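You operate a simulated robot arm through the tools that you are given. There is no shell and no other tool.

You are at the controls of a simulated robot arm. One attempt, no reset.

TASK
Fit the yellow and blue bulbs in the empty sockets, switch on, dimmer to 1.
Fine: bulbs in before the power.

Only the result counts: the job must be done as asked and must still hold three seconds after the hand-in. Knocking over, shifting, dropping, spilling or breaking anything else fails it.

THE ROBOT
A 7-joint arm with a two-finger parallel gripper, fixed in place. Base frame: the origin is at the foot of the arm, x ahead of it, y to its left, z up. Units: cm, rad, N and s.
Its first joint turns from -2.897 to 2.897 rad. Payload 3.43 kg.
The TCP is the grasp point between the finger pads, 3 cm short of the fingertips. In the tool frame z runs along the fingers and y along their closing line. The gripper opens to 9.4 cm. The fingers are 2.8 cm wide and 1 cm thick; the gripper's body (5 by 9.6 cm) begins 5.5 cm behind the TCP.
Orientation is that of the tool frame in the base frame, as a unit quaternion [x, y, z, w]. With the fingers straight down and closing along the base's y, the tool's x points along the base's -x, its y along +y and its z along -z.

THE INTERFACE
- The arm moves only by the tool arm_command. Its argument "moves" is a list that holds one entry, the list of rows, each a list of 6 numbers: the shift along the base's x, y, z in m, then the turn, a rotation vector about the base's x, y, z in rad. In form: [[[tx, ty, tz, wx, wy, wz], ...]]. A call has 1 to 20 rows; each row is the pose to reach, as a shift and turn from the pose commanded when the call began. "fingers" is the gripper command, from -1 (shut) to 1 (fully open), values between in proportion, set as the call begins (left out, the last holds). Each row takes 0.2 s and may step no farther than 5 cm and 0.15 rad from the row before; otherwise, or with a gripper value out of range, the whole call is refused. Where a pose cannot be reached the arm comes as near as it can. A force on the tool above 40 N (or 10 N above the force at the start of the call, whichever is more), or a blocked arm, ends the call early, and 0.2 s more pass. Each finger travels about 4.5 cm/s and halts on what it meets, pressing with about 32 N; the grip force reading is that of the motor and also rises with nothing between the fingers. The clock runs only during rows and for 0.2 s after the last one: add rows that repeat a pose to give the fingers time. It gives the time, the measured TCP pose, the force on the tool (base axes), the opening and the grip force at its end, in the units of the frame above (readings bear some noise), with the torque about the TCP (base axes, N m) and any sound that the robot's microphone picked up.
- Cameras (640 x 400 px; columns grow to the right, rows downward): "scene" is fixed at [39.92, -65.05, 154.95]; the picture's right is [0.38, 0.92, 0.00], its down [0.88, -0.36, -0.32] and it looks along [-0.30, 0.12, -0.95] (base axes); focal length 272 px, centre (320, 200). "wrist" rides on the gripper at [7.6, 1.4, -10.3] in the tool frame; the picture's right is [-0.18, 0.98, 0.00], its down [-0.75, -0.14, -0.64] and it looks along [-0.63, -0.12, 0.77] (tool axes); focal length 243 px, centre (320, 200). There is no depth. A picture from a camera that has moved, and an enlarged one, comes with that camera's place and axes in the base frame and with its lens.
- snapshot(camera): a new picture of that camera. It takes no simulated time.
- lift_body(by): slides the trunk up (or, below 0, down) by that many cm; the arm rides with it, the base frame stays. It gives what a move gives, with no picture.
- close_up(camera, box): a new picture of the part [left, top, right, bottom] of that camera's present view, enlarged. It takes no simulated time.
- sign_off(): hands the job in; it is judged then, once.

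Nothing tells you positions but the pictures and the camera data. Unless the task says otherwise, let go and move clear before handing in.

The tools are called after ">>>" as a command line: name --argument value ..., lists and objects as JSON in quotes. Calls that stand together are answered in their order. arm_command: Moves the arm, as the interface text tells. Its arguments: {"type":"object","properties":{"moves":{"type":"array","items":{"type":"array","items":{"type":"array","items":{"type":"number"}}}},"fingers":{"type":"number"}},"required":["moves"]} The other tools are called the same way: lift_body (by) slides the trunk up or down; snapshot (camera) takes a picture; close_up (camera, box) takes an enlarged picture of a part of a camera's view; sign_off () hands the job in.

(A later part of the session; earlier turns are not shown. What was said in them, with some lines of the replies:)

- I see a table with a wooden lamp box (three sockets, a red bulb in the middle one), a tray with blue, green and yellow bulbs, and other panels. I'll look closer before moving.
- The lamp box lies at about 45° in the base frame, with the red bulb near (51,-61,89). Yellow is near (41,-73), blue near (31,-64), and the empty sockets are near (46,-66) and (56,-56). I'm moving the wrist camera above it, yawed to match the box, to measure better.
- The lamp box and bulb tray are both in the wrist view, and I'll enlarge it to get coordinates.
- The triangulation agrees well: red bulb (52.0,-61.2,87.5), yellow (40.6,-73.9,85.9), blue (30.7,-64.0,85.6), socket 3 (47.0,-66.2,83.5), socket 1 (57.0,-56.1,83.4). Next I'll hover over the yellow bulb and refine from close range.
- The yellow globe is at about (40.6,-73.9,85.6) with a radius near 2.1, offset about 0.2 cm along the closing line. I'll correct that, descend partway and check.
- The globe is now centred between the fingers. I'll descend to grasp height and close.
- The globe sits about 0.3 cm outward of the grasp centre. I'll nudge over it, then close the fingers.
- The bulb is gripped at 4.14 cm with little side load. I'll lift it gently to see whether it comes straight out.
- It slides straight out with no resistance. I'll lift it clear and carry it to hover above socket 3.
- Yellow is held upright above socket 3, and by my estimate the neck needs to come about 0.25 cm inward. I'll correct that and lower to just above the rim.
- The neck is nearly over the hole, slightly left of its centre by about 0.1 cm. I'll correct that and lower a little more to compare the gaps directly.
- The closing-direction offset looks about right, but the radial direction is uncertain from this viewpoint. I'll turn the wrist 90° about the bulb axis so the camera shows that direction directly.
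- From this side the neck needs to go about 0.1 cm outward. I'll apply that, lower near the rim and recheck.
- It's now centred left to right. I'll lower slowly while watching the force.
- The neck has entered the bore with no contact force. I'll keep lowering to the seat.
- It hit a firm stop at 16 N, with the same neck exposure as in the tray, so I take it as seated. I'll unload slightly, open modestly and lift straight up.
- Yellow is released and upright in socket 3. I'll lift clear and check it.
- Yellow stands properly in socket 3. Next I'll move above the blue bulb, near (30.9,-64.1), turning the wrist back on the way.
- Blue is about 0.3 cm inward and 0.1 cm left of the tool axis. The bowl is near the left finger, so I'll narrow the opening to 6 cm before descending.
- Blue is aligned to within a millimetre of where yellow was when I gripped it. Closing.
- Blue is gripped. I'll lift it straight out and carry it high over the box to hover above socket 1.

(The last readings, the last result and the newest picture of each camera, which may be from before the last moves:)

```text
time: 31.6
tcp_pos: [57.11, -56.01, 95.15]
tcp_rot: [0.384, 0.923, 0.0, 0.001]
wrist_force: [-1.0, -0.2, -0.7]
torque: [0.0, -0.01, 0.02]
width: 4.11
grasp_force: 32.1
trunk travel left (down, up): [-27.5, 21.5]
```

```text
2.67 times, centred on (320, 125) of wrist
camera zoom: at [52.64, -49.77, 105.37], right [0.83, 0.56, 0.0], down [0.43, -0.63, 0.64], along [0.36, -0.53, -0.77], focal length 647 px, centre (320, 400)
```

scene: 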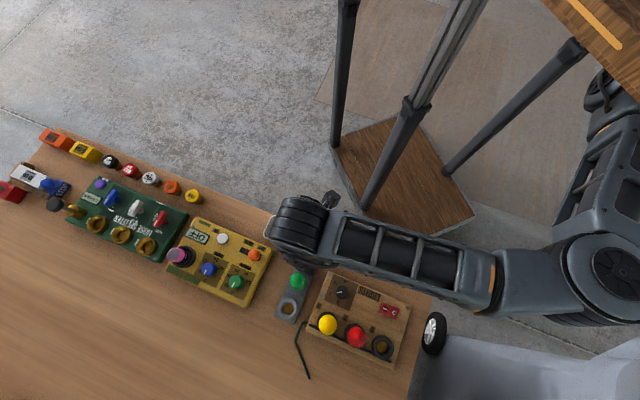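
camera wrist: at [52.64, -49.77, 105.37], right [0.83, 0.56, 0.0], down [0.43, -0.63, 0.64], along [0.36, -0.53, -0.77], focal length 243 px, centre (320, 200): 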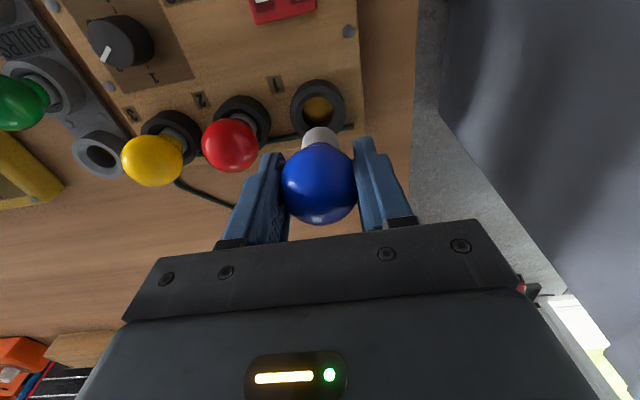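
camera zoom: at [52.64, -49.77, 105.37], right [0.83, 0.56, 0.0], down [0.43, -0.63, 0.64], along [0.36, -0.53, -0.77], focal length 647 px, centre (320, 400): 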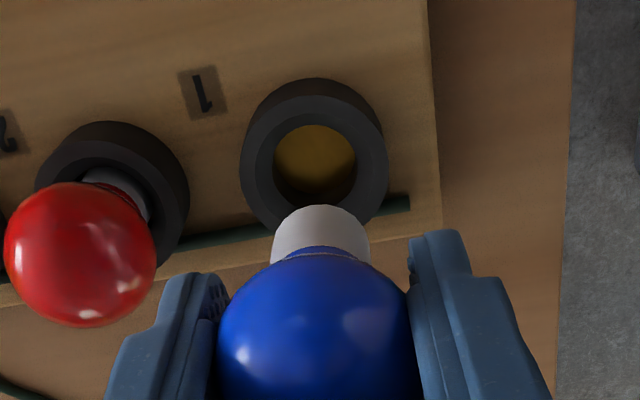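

Blue needs to go about 0.18 cm left and 0.14 cm outward to sit over socket 1. I'll correct, lower and turn the wrist to check the other axis.

>>> arm_command --moves '[[[-0.0003, -0.0023, 0, 0, 0, 0], [-0.0003, -0.0023, -0.025, 0, 0, 0], [-0.0003, -0.0023, -0.045, 0, 0, 0], [-0.0003, -0.0023, -0.045, 0, 0, 0], [-0.0003, -0.0023, -0.045, 0, 0, 0]]]'

>>> close_up --camera "wrist" --box '[260, 70, 380, 160]'

```text
time: 32.8
tcp_pos: [56.96, -56.32, 90.54]
tcp_rot: [0.385, 0.923, 0.001, 0.0]
wrist_force: [0.7, 0.1, -1.0]
torque: [0.0, -0.01, 0.0]
width: 4.1
grasp_force: 31.9
trunk travel left (down, up): [-27.5, 21.5]
```

```text
4.44 times, centred on (320, 115) of wrist
camera zoom: at [52.57, -50.02, 100.83], right [0.83, 0.56, 0.0], down [0.43, -0.63, 0.64], along [0.36, -0.53, -0.77], focal length 1078 px, centre (320, 578)
```

zoom: 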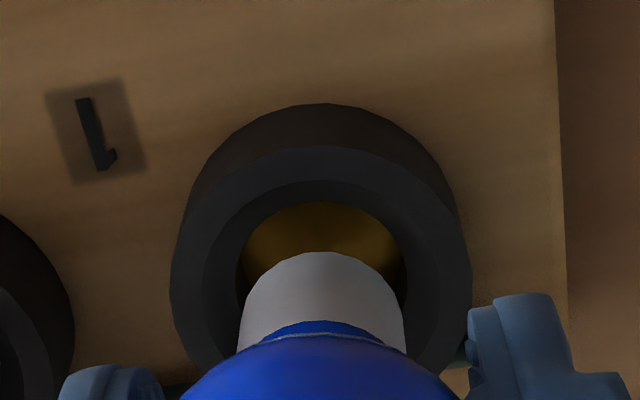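

The columns match, and the crescent gap matches the earlier pose that went in cleanly. I'll lower to the rim and check again.

>>> arm_command --moves '[[[0, 0, -0.006, 0, 0, 0], [0, 0, -0.011, 0, 0, 0], [0, 0, -0.011, 0, 0, 0]]]'

>>> close_up --camera "wrist" --box '[260, 80, 380, 170]'

```text
time: 33.6
tcp_pos: [57.13, -56.14, 89.36]
tcp_rot: [0.385, 0.923, 0.0, -0.001]
wrist_force: [-0.2, -0.2, -1.4]
torque: [-0.01, 0.03, 0.01]
width: 4.1
grasp_force: 31.9
trunk travel left (down, up): [-27.5, 21.5]
```

```text
4.44 times, centred on (320, 125) of wrist
camera zoom: at [52.66, -49.9, 99.75], right [0.83, 0.56, 0.0], down [0.43, -0.63, 0.64], along [0.36, -0.53, -0.77], focal length 1078 px, centre (320, 533)
```

zoom: 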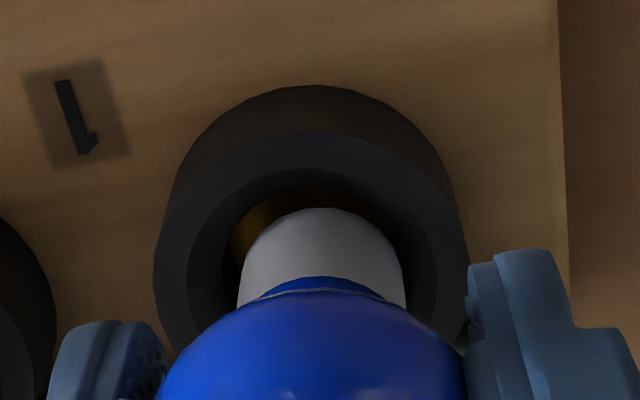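

The pose drifted about 0.1 cm right as it came down. I'll nudge it back and recheck.

>>> arm_command --moves '[[[-0.0012, -0.0005, 0, 0, 0, 0], [-0.0012, -0.0005, 0, 0, 0, 0], [-0.0012, -0.0005, 0, 0, 0, 0]]]'

>>> close_up --camera "wrist" --box '[260, 80, 380, 170]'

```text
time: 34.4
tcp_pos: [56.93, -56.27, 89.44]
tcp_rot: [0.384, 0.923, 0.0, 0.001]
wrist_force: [-0.1, 0.1, 0.0]
torque: [-0.02, 0.02, 0.02]
width: 4.12
grasp_force: 31.6
trunk travel left (down, up): [-27.5, 21.5]
```

```text
4.44 times, centred on (320, 125) of wrist
camera zoom: at [52.54, -50.0, 99.71], right [0.83, 0.56, 0.0], down [0.43, -0.63, 0.64], along [0.36, -0.53, -0.77], focal length 1078 px, centre (320, 533)
```

zoom: 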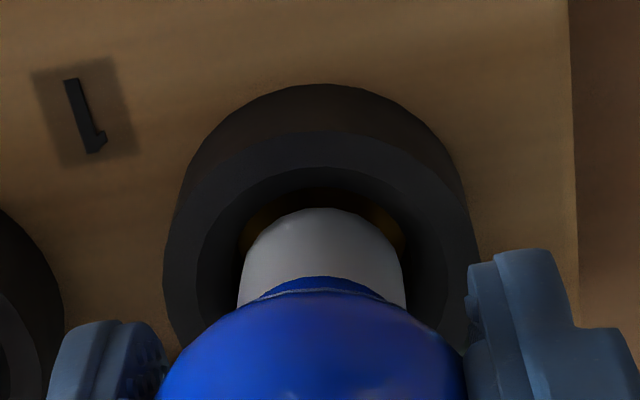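

Centred now. Lowering in small steps.

>>> arm_command --moves '[[[0, 0, -0.002, 0, 0, 0], [0, 0, -0.004, 0, 0, 0], [0, 0, -0.005, 0, 0, 0]]]'

>>> close_up --camera "wrist" --box '[260, 80, 380, 170]'

```text
time: 35.2
tcp_pos: [56.92, -56.25, 88.83]
tcp_rot: [0.384, 0.923, -0.001, 0.001]
wrist_force: [0.4, -0.4, 0.3]
torque: [0.01, 0.0, 0.03]
width: 4.12
grasp_force: 32.0
trunk travel left (down, up): [-27.5, 21.5]
```

```text
4.44 times, centred on (320, 125) of wrist
camera zoom: at [52.51, -50.0, 99.22], right [0.83, 0.56, 0.0], down [0.43, -0.63, 0.64], along [0.36, -0.53, -0.77], focal length 1078 px, centre (320, 533)
```

zoom: 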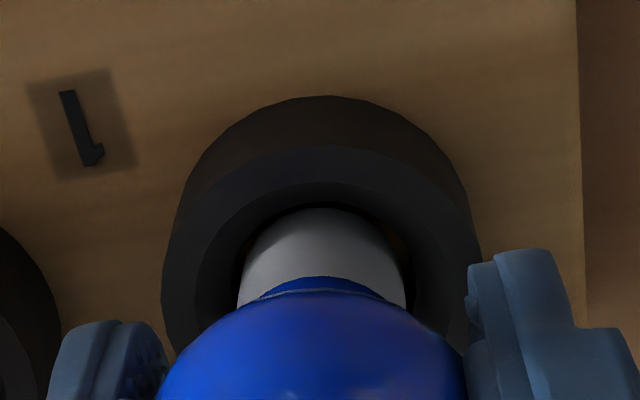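

Blue is tracking the bore without contact, just as yellow did. I'll keep going down.

>>> arm_command --moves '[[[0, 0, -0.002, 0, 0, 0], [0, 0, -0.004, 0, 0, 0], [0, 0, -0.005, 0, 0, 0]]]'

>>> close_up --camera "wrist" --box '[260, 80, 380, 170]'

```text
time: 36.0
tcp_pos: [56.94, -56.27, 88.38]
tcp_rot: [0.384, 0.923, -0.001, 0.0]
wrist_force: [-0.8, 0.2, -0.5]
torque: [0.0, -0.03, 0.01]
width: 4.1
grasp_force: 31.7
trunk travel left (down, up): [-27.5, 21.5]
```

```text
4.44 times, centred on (320, 125) of wrist
camera zoom: at [52.5, -49.95, 98.67], right [0.83, 0.56, 0.0], down [0.43, -0.63, 0.64], along [0.36, -0.53, -0.77], focal length 1078 px, centre (320, 533)
```

zoom: 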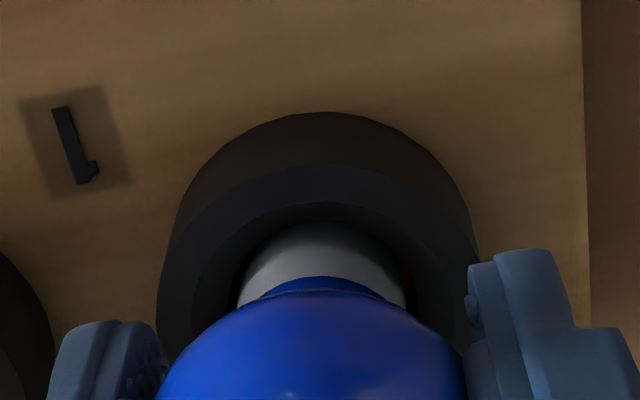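

>>> arm_command --moves '[[[0, 0, -0.002, 0, 0, 0], [0, 0, -0.004, 0, 0, 0], [0, 0, -0.005, 0, 0, 0], [0, 0, -0.006, 0, 0, 0]]]'

>>> close_up --camera "wrist" --box '[260, 80, 380, 170]'

```text
time: 37.0
tcp_pos: [56.95, -56.29, 87.93]
tcp_rot: [0.384, 0.923, -0.001, 0.0]
wrist_force: [-0.2, 2.5, 16.0]
torque: [0.06, 0.05, 0.02]
width: 4.09
grasp_force: 32.0
trunk travel left (down, up): [-27.5, 21.5]
```

```text
4.44 times, centred on (320, 125) of wrist
camera zoom: at [52.54, -49.99, 98.26], right [0.83, 0.56, 0.0], down [0.43, -0.63, 0.64], along [0.36, -0.53, -0.77], focal length 1078 px, centre (320, 533)
```

zoom: 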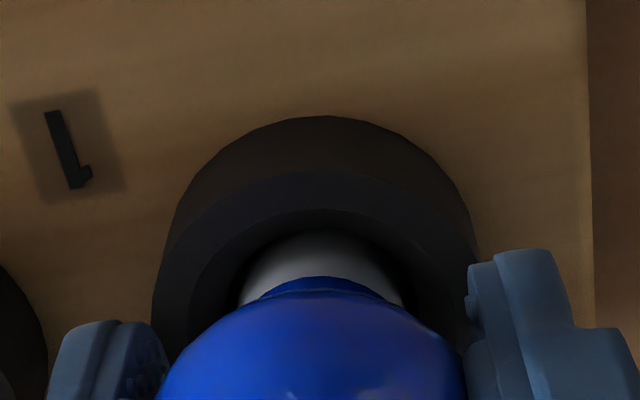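

Blue reached the same firm stop, 16 N at the same height as yellow. I'll unload, open slightly because the red bulb is close, and lift.

>>> arm_command --moves '[[[0, 0, 0.002, 0, 0, 0], [0, 0, 0.002, 0, 0, 0]]]'

>>> arm_command --moves '[[[0, 0, 0, 0, 0, 0], [0, 0, 0, 0, 0, 0], [0, 0, 0, 0, 0, 0], [0, 0, 0, 0, 0, 0]]]' --fingers 0.16

>>> arm_command --moves '[[[0, 0, 0.015, 0, 0, 0], [0, 0, 0.04, 0, 0, 0], [0, 0, 0.07, 0, 0, 0], [0, 0, 0.1, 0, 0, 0], [0, 0, 0.13, 0, 0, 0], [-0.01, 0.01, 0.16, 0, 0, 0], [-0.03, 0.03, 0.16, 0, 0, 0], [-0.05, 0.05, 0.16, 0, 0, 0], [-0.05, 0.05, 0.16, 0, 0, 0]]]'

>>> snapshot --camera "wrist"

>>> snapshot --camera "scene"

```text
time: 37.6
tcp_pos: [56.97, -56.24, 88.06]
tcp_rot: [0.385, 0.923, 0.0, 0.0]
wrist_force: [2.1, -2.1, 6.4]
torque: [-0.11, -0.11, 0.0]
width: 4.11
grasp_force: 32.8
trunk travel left (down, up): [-27.5, 21.5]
```

```text
time: 38.6
tcp_pos: [56.85, -56.3, 88.04]
tcp_rot: [0.384, 0.923, 0.001, 0.0]
wrist_force: [-0.8, -0.1, -0.3]
torque: [0.01, -0.02, 0.02]
width: 5.41
grasp_force: 0.0
trunk travel left (down, up): [-27.5, 21.5]
```

```text
time: 40.6
tcp_pos: [51.97, -51.24, 104.16]
tcp_rot: [0.384, 0.923, 0.0, 0.001]
wrist_force: [-0.1, -0.3, 0.1]
torque: [-0.02, -0.03, 0.03]
width: 5.47
grasp_force: 0.1
trunk travel left (down, up): [-27.5, 21.5]
```

```text
taken
camera wrist: at [47.55, -45.08, 114.37], right [0.83, 0.56, 0.0], down [0.43, -0.63, 0.64], along [0.36, -0.53, -0.77], focal length 243 px, centre (320, 200)
```

wrist: 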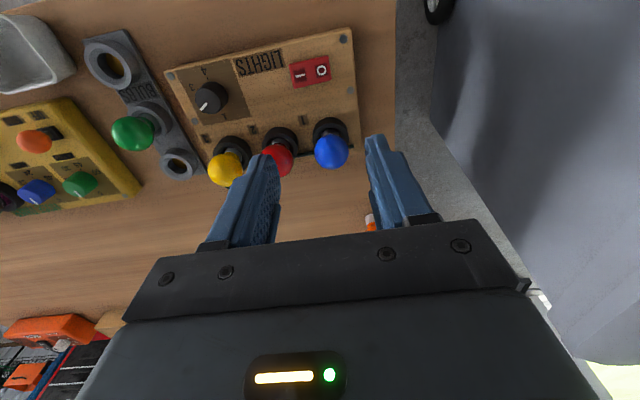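

```text
taken
```

scene: 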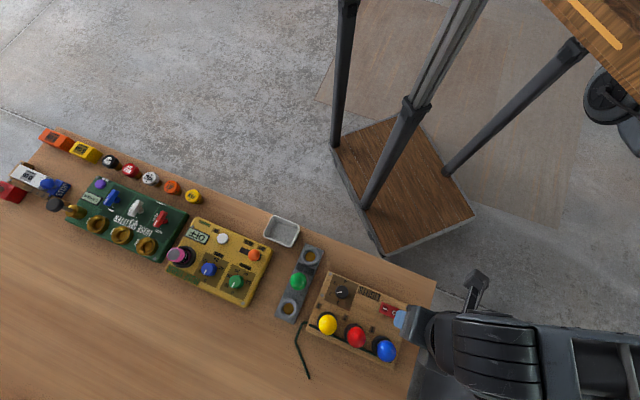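

All three bulbs stand in their sockets at matching heights. Next come the rocker switch and the dimmer, so I'll look at both closely.

>>> close_up --camera "wrist" --box '[160, 20, 370, 200]'

>>> close_up --camera "wrist" --box '[280, 40, 350, 100]'

>>> close_up --camera "scene" --box '[300, 260, 420, 370]'

```text
2.22 times, centred on (265, 110) of wrist
camera zoom: at [47.55, -45.08, 114.37], right [0.83, 0.56, 0.0], down [0.43, -0.63, 0.64], along [0.36, -0.53, -0.77], focal length 539 px, centre (442, 400)
```

zoom: 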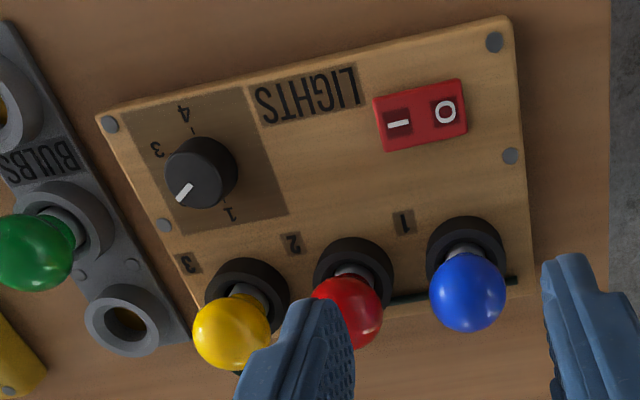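

```text
6.67 times, centred on (315, 70) of wrist
camera zoom: at [47.55, -45.08, 114.37], right [0.83, 0.56, 0.0], down [0.43, -0.63, 0.64], along [0.36, -0.53, -0.77], focal length 1618 px, centre (353, 1067)
```

zoom: 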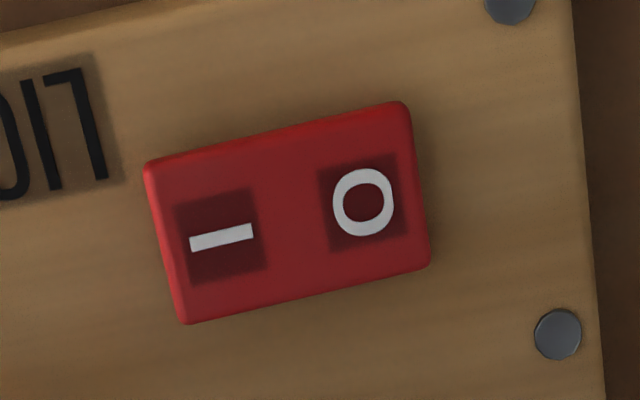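

```text
3.64 times, centred on (360, 315) of scene
camera zoom: at [39.92, -65.05, 154.95], right [0.38, 0.92, 0.0], down [0.88, -0.36, -0.32], along [-0.3, 0.12, -0.95], focal length 988 px, centre (174, -218)
```

zoom: 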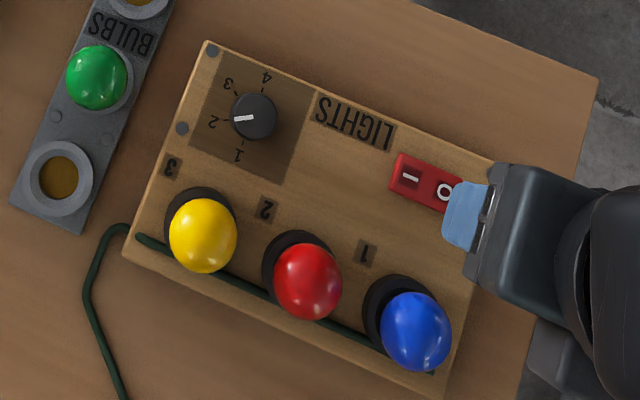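

By triangulation the "I" half of the switch is near (49.6,-52.0) with its top around z=84. I'll close the fingers and hover over it for a closer look.

>>> arm_command --moves '[[[-0.01, -0.004, -0.01, 0, 0, 0], [-0.0255, -0.0087, -0.03, 0, 0, 0], [-0.0255, -0.0087, -0.06, 0, 0, 0], [-0.0255, -0.0087, -0.09, 0, 0, 0], [-0.0255, -0.0087, -0.12, 0, 0, 0], [-0.0255, -0.0087, -0.12, 0, 0, 0]]]' --fingers -1

>>> snapshot --camera "wrist"

>>> close_up --camera "wrist" --box '[240, 60, 400, 180]'

```text
time: 42.0
tcp_pos: [49.39, -52.3, 92.08]
tcp_rot: [0.384, 0.923, 0.001, 0.0]
wrist_force: [1.0, 0.9, 0.6]
torque: [0.0, 0.03, -0.04]
width: 0.01
grasp_force: 32.3
trunk travel left (down, up): [-27.5, 21.5]
```

```text
taken
camera wrist: at [44.99, -46.05, 102.33], right [0.83, 0.56, 0.0], down [0.43, -0.63, 0.64], along [0.36, -0.53, -0.77], focal length 243 px, centre (320, 200)
```

wrist: 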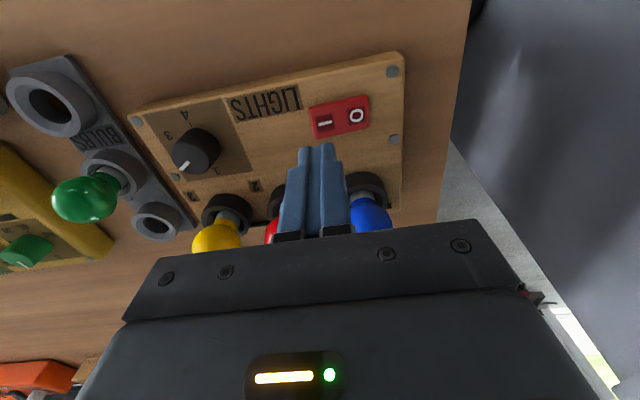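

```text
3.33 times, centred on (320, 120) of wrist
camera zoom: at [44.99, -46.05, 102.33], right [0.83, 0.56, 0.0], down [0.43, -0.63, 0.64], along [0.36, -0.53, -0.77], focal length 809 px, centre (320, 467)
```

zoom: 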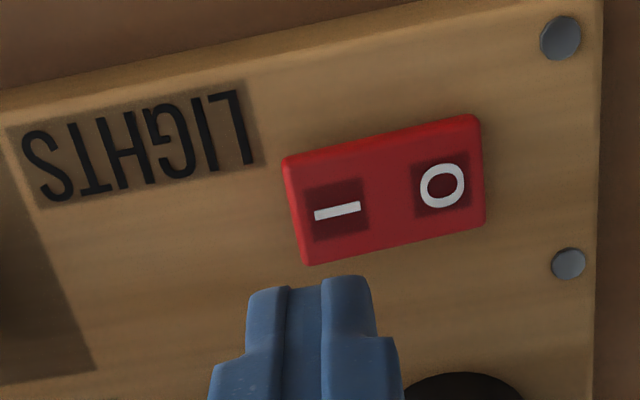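

The I mark is at (49.6,-52.0,84.0), so the fingertips are above its outer part. I'll come down close to it and check.

>>> arm_command --moves '[[[0, 0, -0.02, 0, 0, 0], [0, 0, -0.035, 0, 0, 0], [0, 0, -0.042, 0, 0, 0], [0, 0, -0.042, 0, 0, 0]]]'

>>> close_up --camera "wrist" --box '[240, 60, 400, 180]'

```text
time: 43.0
tcp_pos: [49.46, -52.06, 87.84]
tcp_rot: [0.385, 0.923, 0.0, 0.001]
wrist_force: [0.6, 0.3, 0.1]
torque: [-0.04, 0.01, 0.03]
width: 0.01
grasp_force: 31.5
trunk travel left (down, up): [-27.5, 21.5]
```

```text
3.33 times, centred on (320, 120) of wrist
camera zoom: at [45.06, -45.94, 98.15], right [0.83, 0.56, 0.0], down [0.43, -0.63, 0.64], along [0.36, -0.53, -0.77], focal length 809 px, centre (320, 467)
```

zoom: 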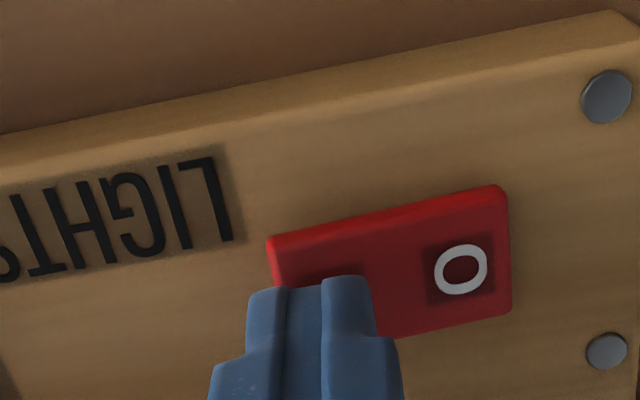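

The tips are over the I half and clear of the middle. I'll press down in small steps.

>>> arm_command --moves '[[[0, 0, -0.003, 0, 0, 0], [0, 0, -0.006, 0, 0, 0], [0, 0, -0.008, 0, 0, 0]]]'

>>> close_up --camera "wrist" --box '[240, 80, 400, 200]'

```text
time: 43.8
tcp_pos: [49.47, -52.31, 87.1]
tcp_rot: [0.385, 0.923, 0.0, 0.0]
wrist_force: [0.6, -0.1, 0.6]
torque: [-0.03, -0.02, 0.0]
width: 0.0
grasp_force: 31.9
trunk travel left (down, up): [-27.5, 21.5]
```

```text
3.33 times, centred on (320, 140) of wrist
camera zoom: at [45.01, -45.97, 97.41], right [0.83, 0.56, 0.0], down [0.43, -0.63, 0.64], along [0.36, -0.53, -0.77], focal length 809 px, centre (320, 400)
```

zoom: 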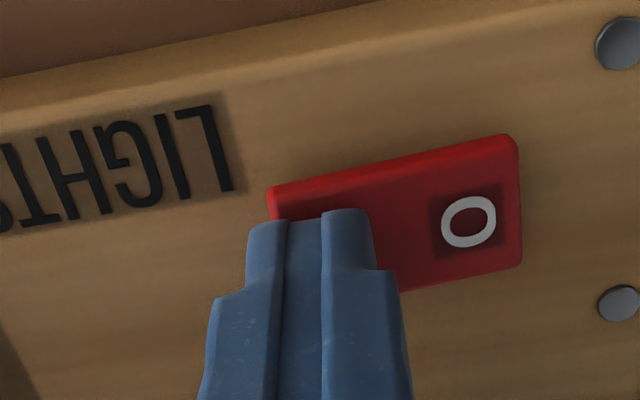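

>>> arm_command --moves '[[[0, 0, -0.002, 0, 0, 0], [0, 0, -0.004, 0, 0, 0], [0, 0, -0.004, 0, 0, 0]]]'

>>> close_up --camera "wrist" --box '[240, 80, 400, 200]'

```text
time: 44.6
tcp_pos: [49.55, -52.11, 86.77]
tcp_rot: [0.384, 0.923, 0.0, 0.0]
wrist_force: [1.3, 0.2, 16.7]
torque: [0.19, -0.14, 0.01]
width: 0.02
grasp_force: 31.9
trunk travel left (down, up): [-27.5, 21.5]
```

```text
3.33 times, centred on (320, 140) of wrist
camera zoom: at [45.03, -45.89, 97.08], right [0.83, 0.56, 0.0], down [0.43, -0.63, 0.64], along [0.36, -0.53, -0.77], focal length 809 px, centre (320, 400)
```

zoom: 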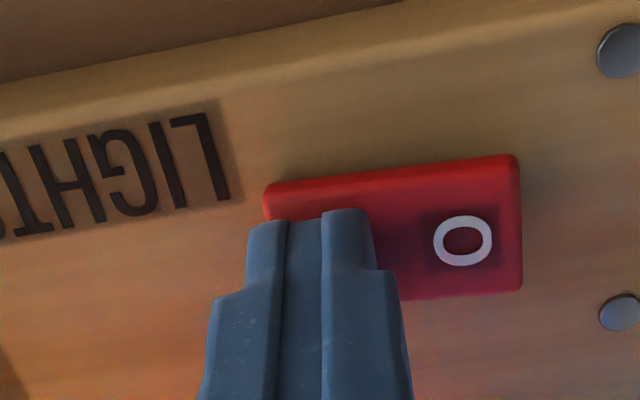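

The rocker tipped and a coloured glow appeared on the box, so it looks switched on. I'll lift off and check.

>>> arm_command --moves '[[[0, 0, 0.01, 0, 0, 0], [0, 0, 0.04, 0, 0, 0], [0, 0, 0.08, 0, 0, 0], [-0.01, 0.01, 0.12, 0, 0, 0], [-0.02, 0.02, 0.16, 0, 0, 0], [-0.02, 0.02, 0.16, 0, 0, 0]]]'

>>> snapshot --camera "wrist"

>>> close_up --camera "wrist" --box '[140, 40, 400, 220]'

>>> close_up --camera "scene" --box '[300, 260, 420, 370]'

```text
time: 46.0
tcp_pos: [47.37, -50.38, 102.73]
tcp_rot: [0.385, 0.923, 0.0, 0.0]
wrist_force: [0.2, 0.5, -0.3]
torque: [0.01, -0.02, -0.03]
width: 0.01
grasp_force: 32.0
trunk travel left (down, up): [-27.5, 21.5]
```

```text
taken
camera wrist: at [42.99, -44.12, 113.07], right [0.83, 0.56, 0.0], down [0.43, -0.63, 0.64], along [0.36, -0.53, -0.77], focal length 243 px, centre (320, 200)
```

wrist: 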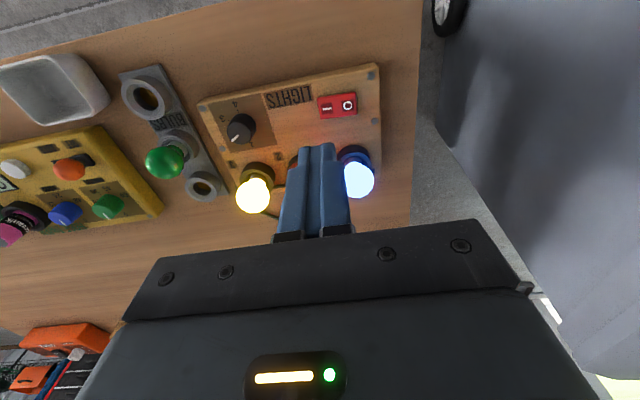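

```text
2.22 times, centred on (270, 130) of wrist
camera zoom: at [42.99, -44.12, 113.07], right [0.83, 0.56, 0.0], down [0.43, -0.63, 0.64], along [0.36, -0.53, -0.77], focal length 539 px, centre (431, 356)
```

zoom: 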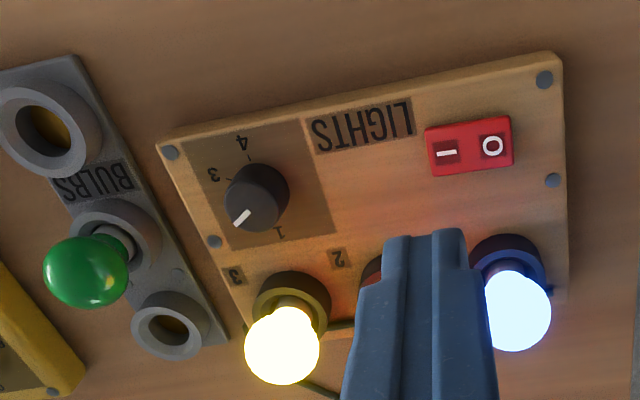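

```text
3.64 times, centred on (360, 315) of scene
camera zoom: at [39.92, -65.05, 154.95], right [0.38, 0.92, 0.0], down [0.88, -0.36, -0.32], along [-0.3, 0.12, -0.95], focal length 988 px, centre (174, -218)
```

zoom: 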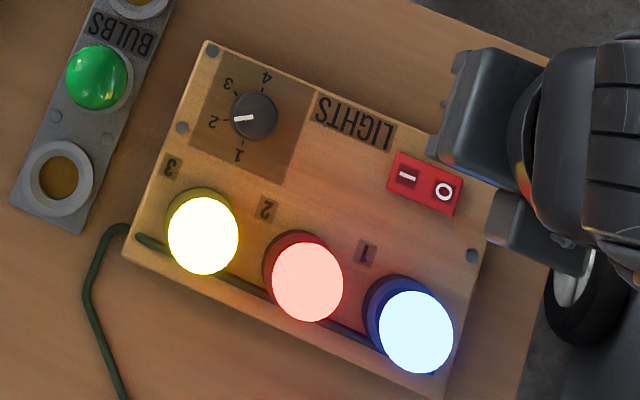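

All three bulbs are lit. Next is the dimmer, so I'll zoom in on the knob and its scale.

>>> close_up --camera "scene" --box '[325, 275, 361, 309]'

>>> close_up --camera "wrist" --box '[205, 85, 280, 160]'

```text
11.76 times, centred on (343, 292) of scene
camera zoom: at [39.92, -65.05, 154.95], right [0.38, 0.92, 0.0], down [0.88, -0.36, -0.32], along [-0.3, 0.12, -0.95], focal length 3196 px, centre (49, -882)
```

zoom: 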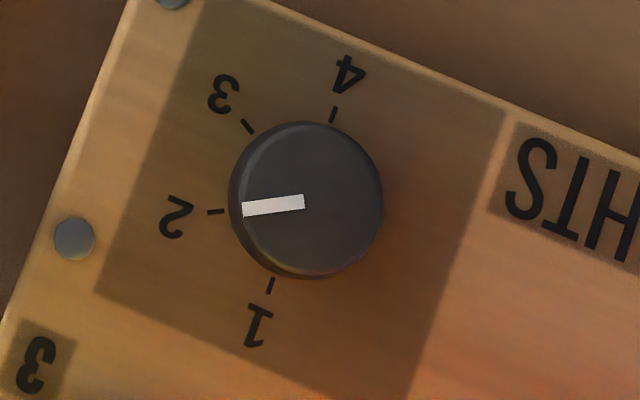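

```text
5.33 times, centred on (242, 122) of wrist
camera zoom: at [42.99, -44.12, 113.07], right [0.83, 0.56, 0.0], down [0.43, -0.63, 0.64], along [0.36, -0.53, -0.77], focal length 1294 px, centre (733, 613)
```

zoom: 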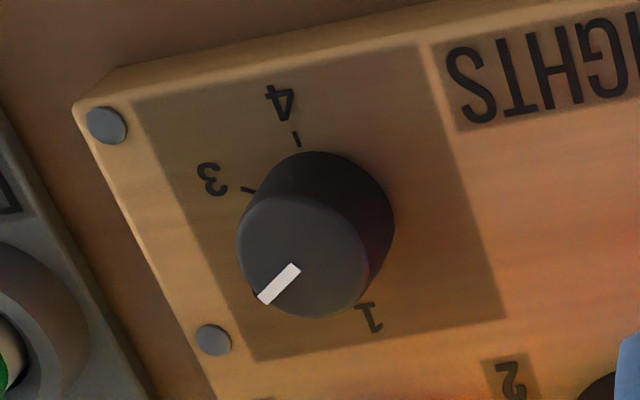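

The knob points at 2, and the ticks are about 60° apart with 1 counter-clockwise of it. I place the knob at about (42.0,-60.0) with its top at z=85.3, and I'll hover above it with the fingers part open.

>>> arm_command --moves '[[[-0.012, -0.02, 0, 0, 0, 0], [-0.024, -0.045, 0, 0, 0, 0], [-0.036, -0.07, -0.01, 0, 0, 0], [-0.0535, -0.098, -0.03, 0, 0, 0], [-0.0535, -0.098, -0.06, 0, 0, 0], [-0.0535, -0.098, -0.0757, 0, 0, 0], [-0.0535, -0.098, -0.0757, 0, 0, 0]]]' --fingers 0.1

>>> snapshot --camera "wrist"

>>> close_up --camera "wrist" --box '[240, 50, 400, 170]'

```text
time: 47.6
tcp_pos: [42.15, -60.04, 94.66]
tcp_rot: [0.384, 0.923, 0.0, 0.001]
wrist_force: [0.4, 0.1, 0.6]
torque: [0.0, 0.01, -0.01]
width: 5.15
grasp_force: 0.0
trunk travel left (down, up): [-27.5, 21.5]
```

```text
taken
camera wrist: at [37.74, -53.71, 104.96], right [0.83, 0.56, 0.0], down [0.43, -0.63, 0.64], along [0.36, -0.53, -0.77], focal length 243 px, centre (320, 200)
```

wrist: 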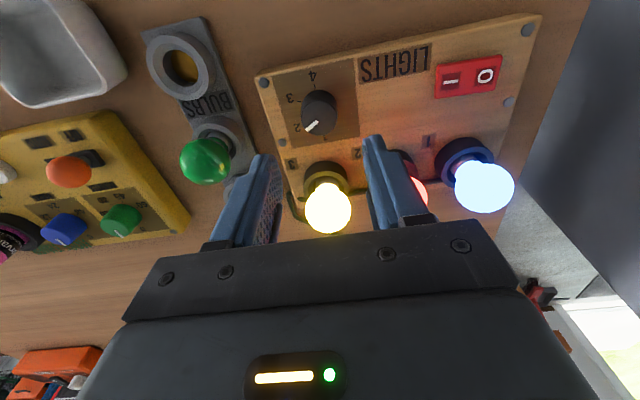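

```text
3.33 times, centred on (320, 110) of wrist
camera zoom: at [37.74, -53.71, 104.96], right [0.83, 0.56, 0.0], down [0.43, -0.63, 0.64], along [0.36, -0.53, -0.77], focal length 809 px, centre (320, 500)
```

zoom: 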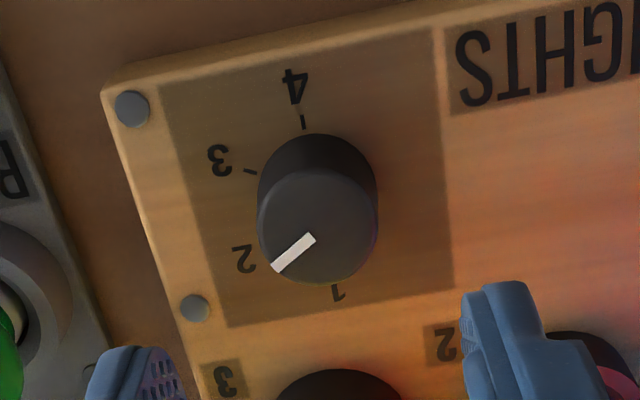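

The knob is nearly on the tool axis. I'll descend partway and check.

>>> arm_command --moves '[[[-0.0007, 0, -0.02, 0, 0, 0], [-0.0007, 0, -0.045, 0, 0, 0], [-0.0007, 0, -0.065, 0, 0, 0], [-0.0007, 0, -0.065, 0, 0, 0]]]'

>>> close_up --camera "wrist" --box '[240, 70, 400, 190]'

```text
time: 48.6
tcp_pos: [42.05, -60.11, 88.45]
tcp_rot: [0.384, 0.923, 0.0, 0.0]
wrist_force: [-0.2, -0.1, -0.3]
torque: [0.04, 0.01, 0.0]
width: 5.18
grasp_force: 0.1
trunk travel left (down, up): [-27.5, 21.5]
```

```text
3.33 times, centred on (320, 130) of wrist
camera zoom: at [37.59, -53.87, 98.68], right [0.83, 0.56, 0.0], down [0.43, -0.63, 0.64], along [0.36, -0.53, -0.77], focal length 809 px, centre (320, 433)
```

zoom: 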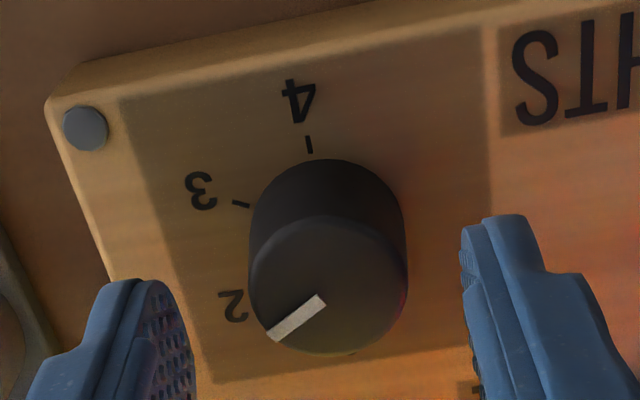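

>>> arm_command --moves '[[[0.0003, 0.0014, 0, 0, 0, 0], [0.0003, 0.0014, -0.01, 0, 0, 0], [0.0003, 0.0014, -0.019, 0, 0, 0], [0.0003, 0.0014, -0.019, 0, 0, 0]]]'

>>> close_up --camera "wrist" --box '[240, 90, 400, 210]'

```text
time: 49.6
tcp_pos: [42.02, -60.05, 86.67]
tcp_rot: [0.385, 0.923, 0.0, 0.0]
wrist_force: [0.2, -0.1, 0.7]
torque: [-0.01, -0.04, -0.01]
width: 5.19
grasp_force: 0.0
trunk travel left (down, up): [-27.5, 21.5]
```

```text
3.33 times, centred on (320, 150) of wrist
camera zoom: at [37.59, -53.67, 96.94], right [0.83, 0.56, 0.0], down [0.43, -0.63, 0.64], along [0.36, -0.53, -0.77], focal length 809 px, centre (320, 367)
```

zoom: 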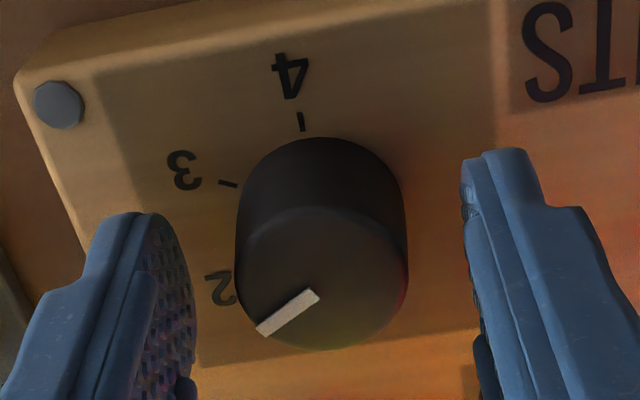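

The knob is centred between the pads. Closing gently onto it.

>>> arm_command --moves '[[[0, 0, 0, 0, 0, 0], [0, 0, 0, 0, 0, 0], [0, 0, 0, 0, 0, 0], [0, 0, 0, 0, 0, 0]]]' --fingers -1

>>> close_up --camera "wrist" --box '[240, 90, 400, 210]'

```text
time: 50.6
tcp_pos: [42.04, -59.9, 86.64]
tcp_rot: [0.385, 0.923, 0.0, 0.0]
wrist_force: [0.2, 0.6, -0.6]
torque: [-0.04, -0.06, 0.0]
width: 3.04
grasp_force: 45.1
trunk travel left (down, up): [-27.5, 21.5]
```

```text
3.33 times, centred on (320, 150) of wrist
camera zoom: at [37.6, -53.66, 96.94], right [0.83, 0.56, 0.0], down [0.43, -0.63, 0.64], along [0.36, -0.53, -0.77], focal length 809 px, centre (320, 367)
```

zoom: 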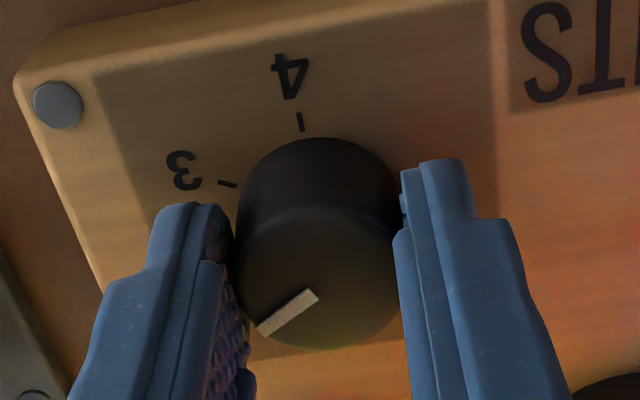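

The grip is good with almost no side load. I'll turn counter-clockwise a little first as a test.

>>> arm_command --moves '[[[0, 0, 0, 0, 0, 0.1], [0, 0, 0, 0, 0, 0.2], [0, 0, 0, 0, 0, 0.3], [0, 0, 0, 0, 0, 0.3]]]'

>>> close_up --camera "wrist" --box '[240, 90, 400, 210]'

```text
time: 51.6
tcp_pos: [41.99, -60.01, 86.64]
tcp_rot: [0.243, 0.97, -0.002, -0.001]
wrist_force: [-1.8, -24.0, 3.9]
torque: [-0.58, 0.6, -0.05]
width: 3.06
grasp_force: 45.6
trunk travel left (down, up): [-27.5, 21.5]
```

```text
3.33 times, centred on (320, 150) of wrist
camera zoom: at [35.89, -55.2, 96.92], right [0.62, 0.78, 0.0], down [0.6, -0.48, 0.64], along [0.5, -0.4, -0.77], focal length 809 px, centre (320, 367)
```

zoom: 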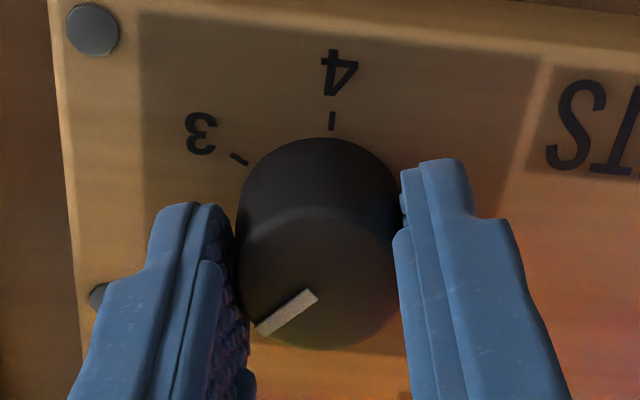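

The knob turned with the hand, but a 24 N side load has built up. I'll relax it by easing toward -y before going further.

>>> arm_command --moves '[[[0, -0.001, 0, 0, 0, 0], [0, -0.0015, 0, 0, 0, 0]]]'

>>> close_up --camera "scene" --box '[300, 260, 420, 370]'

```text
time: 52.2
tcp_pos: [42.06, -60.07, 86.66]
tcp_rot: [0.242, 0.97, 0.001, 0.0]
wrist_force: [-0.2, -11.7, 10.1]
torque: [-0.79, -0.68, -0.01]
width: 3.08
grasp_force: 44.8
trunk travel left (down, up): [-27.5, 21.5]
```

```text
3.64 times, centred on (360, 315) of scene
camera zoom: at [39.92, -65.05, 154.95], right [0.38, 0.92, 0.0], down [0.88, -0.36, -0.32], along [-0.3, 0.12, -0.95], focal length 988 px, centre (174, -218)
```

zoom: 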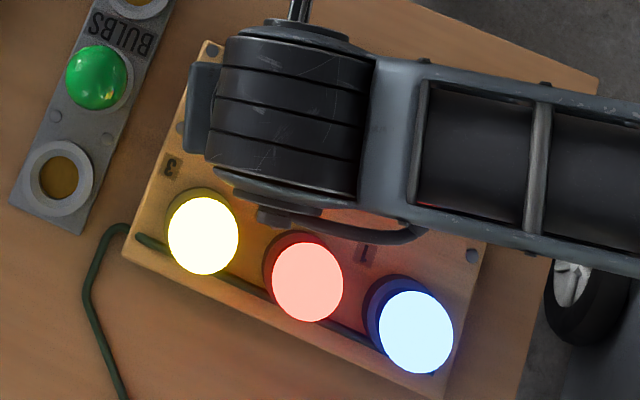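

>>> arm_command --moves '[[[0, -0.001, 0, 0, 0, 0], [0, -0.001, 0, 0, 0, 0]]]'

```text
time: 52.8
tcp_pos: [41.96, -59.87, 86.66]
tcp_rot: [0.242, 0.97, 0.001, 0.0]
wrist_force: [2.3, 1.4, 15.7]
torque: [0.22, -0.15, 0.0]
width: 3.06
grasp_force: 44.2
trunk travel left (down, up): [-27.5, 21.5]
```

The side load is gone, but there is a small vertical load. I'll ease that and turn another step.

>>> arm_command --moves '[[[0, 0, 0.001, 0, 0, 0], [0, 0, 0.0015, 0, 0, 0.07], [0, 0, 0.0015, 0, 0, 0.14], [0, 0, 0.0015, 0, 0, 0.2]]]'

```text
time: 53.8
tcp_pos: [42.04, -60.05, 86.55]
tcp_rot: [0.143, 0.99, 0.0, -0.001]
wrist_force: [-0.9, 8.1, 8.2]
torque: [0.44, 0.16, 0.01]
width: 3.07
grasp_force: 45.5
trunk travel left (down, up): [-27.5, 21.5]
```

>>> arm_command --moves '[[[0, 0.0007, 0.0005, 0, 0, 0.05], [0, 0.0007, 0.0008, 0, 0, 0.11], [0, 0.0007, 0.0008, 0, 0, 0.17], [0, 0.0007, 0.0008, 0, 0, 0.22]]]'

```text
time: 54.8
tcp_pos: [41.99, -60.01, 86.65]
tcp_rot: [0.035, 0.999, 0.0, 0.0]
wrist_force: [-8.8, -4.0, -22.3]
torque: [-0.18, -0.11, 0.01]
width: 3.07
grasp_force: 45.3
trunk travel left (down, up): [-27.5, 21.5]
```

>>> arm_command --moves '[[[-0.0006, -0.0003, -0.0012, 0, 0, 0], [-0.0006, -0.0003, -0.0015, 0, 0, 0.05], [-0.0006, -0.0003, -0.0015, 0, 0, 0.11], [-0.0006, -0.0003, -0.0015, 0, 0, 0.16]]]'

>>> close_up --camera "wrist" --box '[240, 90, 400, 210]'

```text
time: 55.8
tcp_pos: [42.04, -60.09, 86.72]
tcp_rot: [-0.046, 0.999, 0.001, 0.0]
wrist_force: [-5.3, 10.8, -20.5]
torque: [0.34, 0.41, 0.02]
width: 3.06
grasp_force: 45.0
trunk travel left (down, up): [-27.5, 21.5]
```

```text
3.33 times, centred on (320, 150) of wrist
camera zoom: at [34.21, -59.45, 96.95], right [0.09, 1.0, 0.0], down [0.76, -0.07, 0.64], along [0.64, -0.06, -0.77], focal length 809 px, centre (320, 367)
```

zoom: 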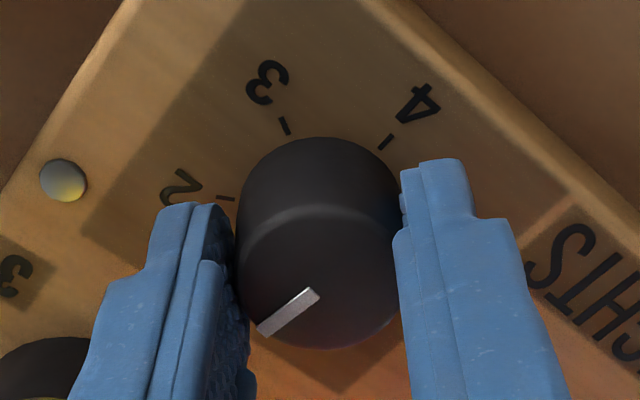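

Pointer and hand have turned together by about 0.88 rad. I'll do the remaining 0.17 rad while easing the loads.

>>> arm_command --moves '[[[-0.0002, 0.0006, -0.001, 0, 0, 0], [-0.0002, 0.0006, -0.0012, 0, 0, 0.06], [-0.0002, 0.0006, -0.0012, 0, 0, 0.12], [-0.0002, 0.0006, -0.0012, 0, 0, 0.165], [-0.0002, 0.0006, -0.0012, 0, 0, 0.165]]]'

>>> arm_command --moves '[[[0, 0, 0, 0, 0, 0], [0, 0, 0, 0, 0, 0], [0, 0, 0, 0, 0, 0], [0, 0, 0, 0, 0, 0]]]' --fingers 0.1

>>> close_up --camera "wrist" --box '[240, 90, 400, 210]'

```text
time: 57.0
tcp_pos: [42.05, -60.01, 86.64]
tcp_rot: [-0.128, 0.992, -0.001, 0.0]
wrist_force: [1.8, 9.7, -8.0]
torque: [0.33, -0.3, -0.8]
width: 3.07
grasp_force: 45.4
trunk travel left (down, up): [-27.5, 21.5]
```

```text
time: 58.0
tcp_pos: [41.98, -60.08, 86.61]
tcp_rot: [-0.128, 0.992, -0.001, 0.0]
wrist_force: [0.3, 0.0, -0.2]
torque: [0.02, 0.01, -0.01]
width: 5.14
grasp_force: 0.1
trunk travel left (down, up): [-27.5, 21.5]
```

```text
3.33 times, centred on (320, 150) of wrist
camera zoom: at [34.16, -60.7, 96.92], right [-0.07, 1.0, 0.0], down [0.76, 0.05, 0.64], along [0.64, 0.05, -0.77], focal length 809 px, centre (320, 367)
```

zoom: 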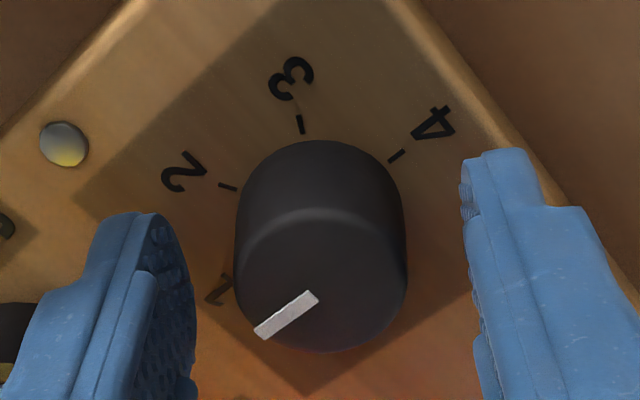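

The knob is released, having turned 60° and met a stop at the end. I'll lift clear and check the pointer from the scene camera.

>>> arm_command --moves '[[[0, 0, 0.02, 0, 0, 0], [0, 0, 0.05, 0, 0, 0], [0, 0, 0.09, 0, 0, 0], [0, 0, 0.13, 0, 0, 0], [-0.02, 0.04, 0.15, 0, 0, -0.1], [-0.03, 0.08, 0.16, 0, 0, -0.2], [-0.03, 0.12, 0.16, 0, 0, -0.3], [-0.03, 0.16, 0.16, 0, 0, -0.4], [-0.03, 0.19, 0.16, 0, 0, -0.5], [-0.03, 0.19, 0.16, 0, 0, -0.5]]]'

>>> snapshot --camera "scene"

>>> close_up --camera "scene" --box '[325, 275, 361, 309]'

>>> close_up --camera "scene" --box '[300, 260, 420, 370]'

>>> snapshot --camera "wrist"

```text
time: 60.2
tcp_pos: [38.98, -40.81, 102.83]
tcp_rot: [0.122, 0.993, 0.0, -0.001]
wrist_force: [0.1, 0.1, 0.7]
torque: [0.02, 0.01, 0.0]
width: 5.18
grasp_force: 0.1
trunk travel left (down, up): [-27.5, 21.5]
```

```text
taken
```

scene: 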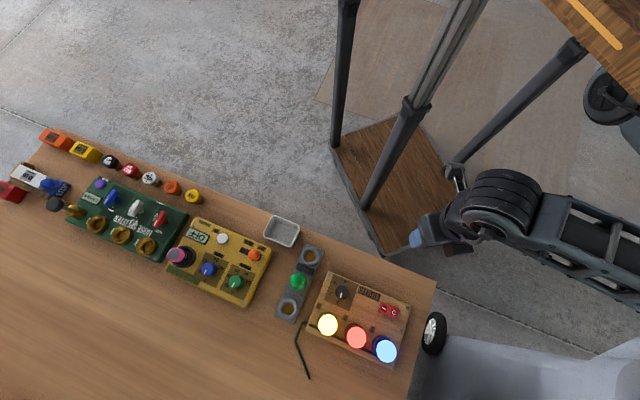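

```text
11.76 times, centred on (343, 292) of scene
camera zoom: at [39.92, -65.05, 154.95], right [0.38, 0.92, 0.0], down [0.88, -0.36, -0.32], along [-0.3, 0.12, -0.95], focal length 3196 px, centre (49, -882)
```

zoom: 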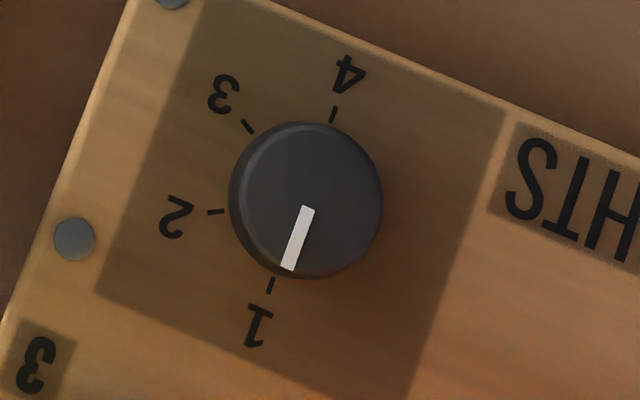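

```text
3.64 times, centred on (360, 315) of scene
camera zoom: at [39.92, -65.05, 154.95], right [0.38, 0.92, 0.0], down [0.88, -0.36, -0.32], along [-0.3, 0.12, -0.95], focal length 988 px, centre (174, -218)
```

zoom: 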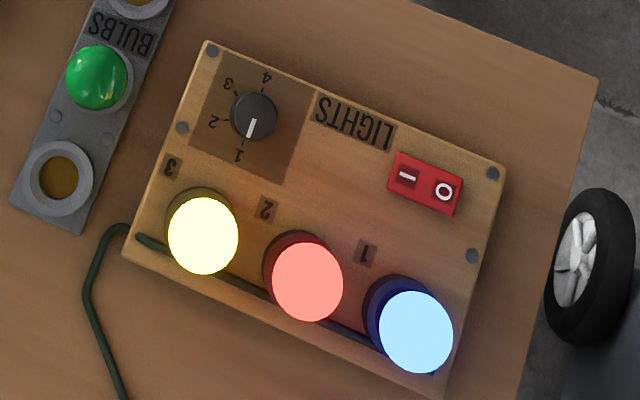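

```text
taken
camera wrist: at [31.87, -37.82, 113.18], right [0.42, 0.91, 0.0], down [0.7, -0.32, 0.64], along [0.58, -0.27, -0.77], focal length 243 px, centre (320, 200)
```

wrist: 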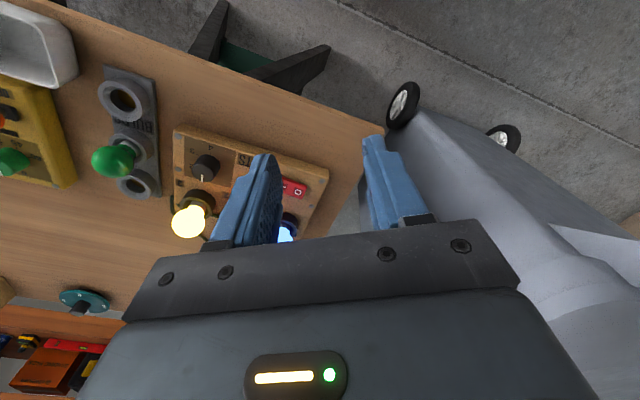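

All three bulbs are lit and dimmed, the knob points at 1, the rocker is on I, nothing else looks moved, and the hand is clear. Handing in.

>>> sign_off

```text
The job is handed in.
```

The job is done and handed in: the yellow bulb is in socket 3, the blue bulb is in socket 1, the power is on, and the dimmer points at 1. Both bulbs went in before I switched on.

- **Bulbs:** each one slid in to a firm stop at the same height, and all three, including the red, lit when I pressed the switch. They got visibly dimmer once the dimmer was turned down.
- **Dimmer:** turning it put up to about 24 N of sideways load on the box. In the scene pictures taken afterwards, the box and everything around it looked unmoved.
- **Hand-in:** the gripper was open and clear of the work when I signed off. The sign-off only confirmed that it was handed in, so I don't have a pass or fail result.
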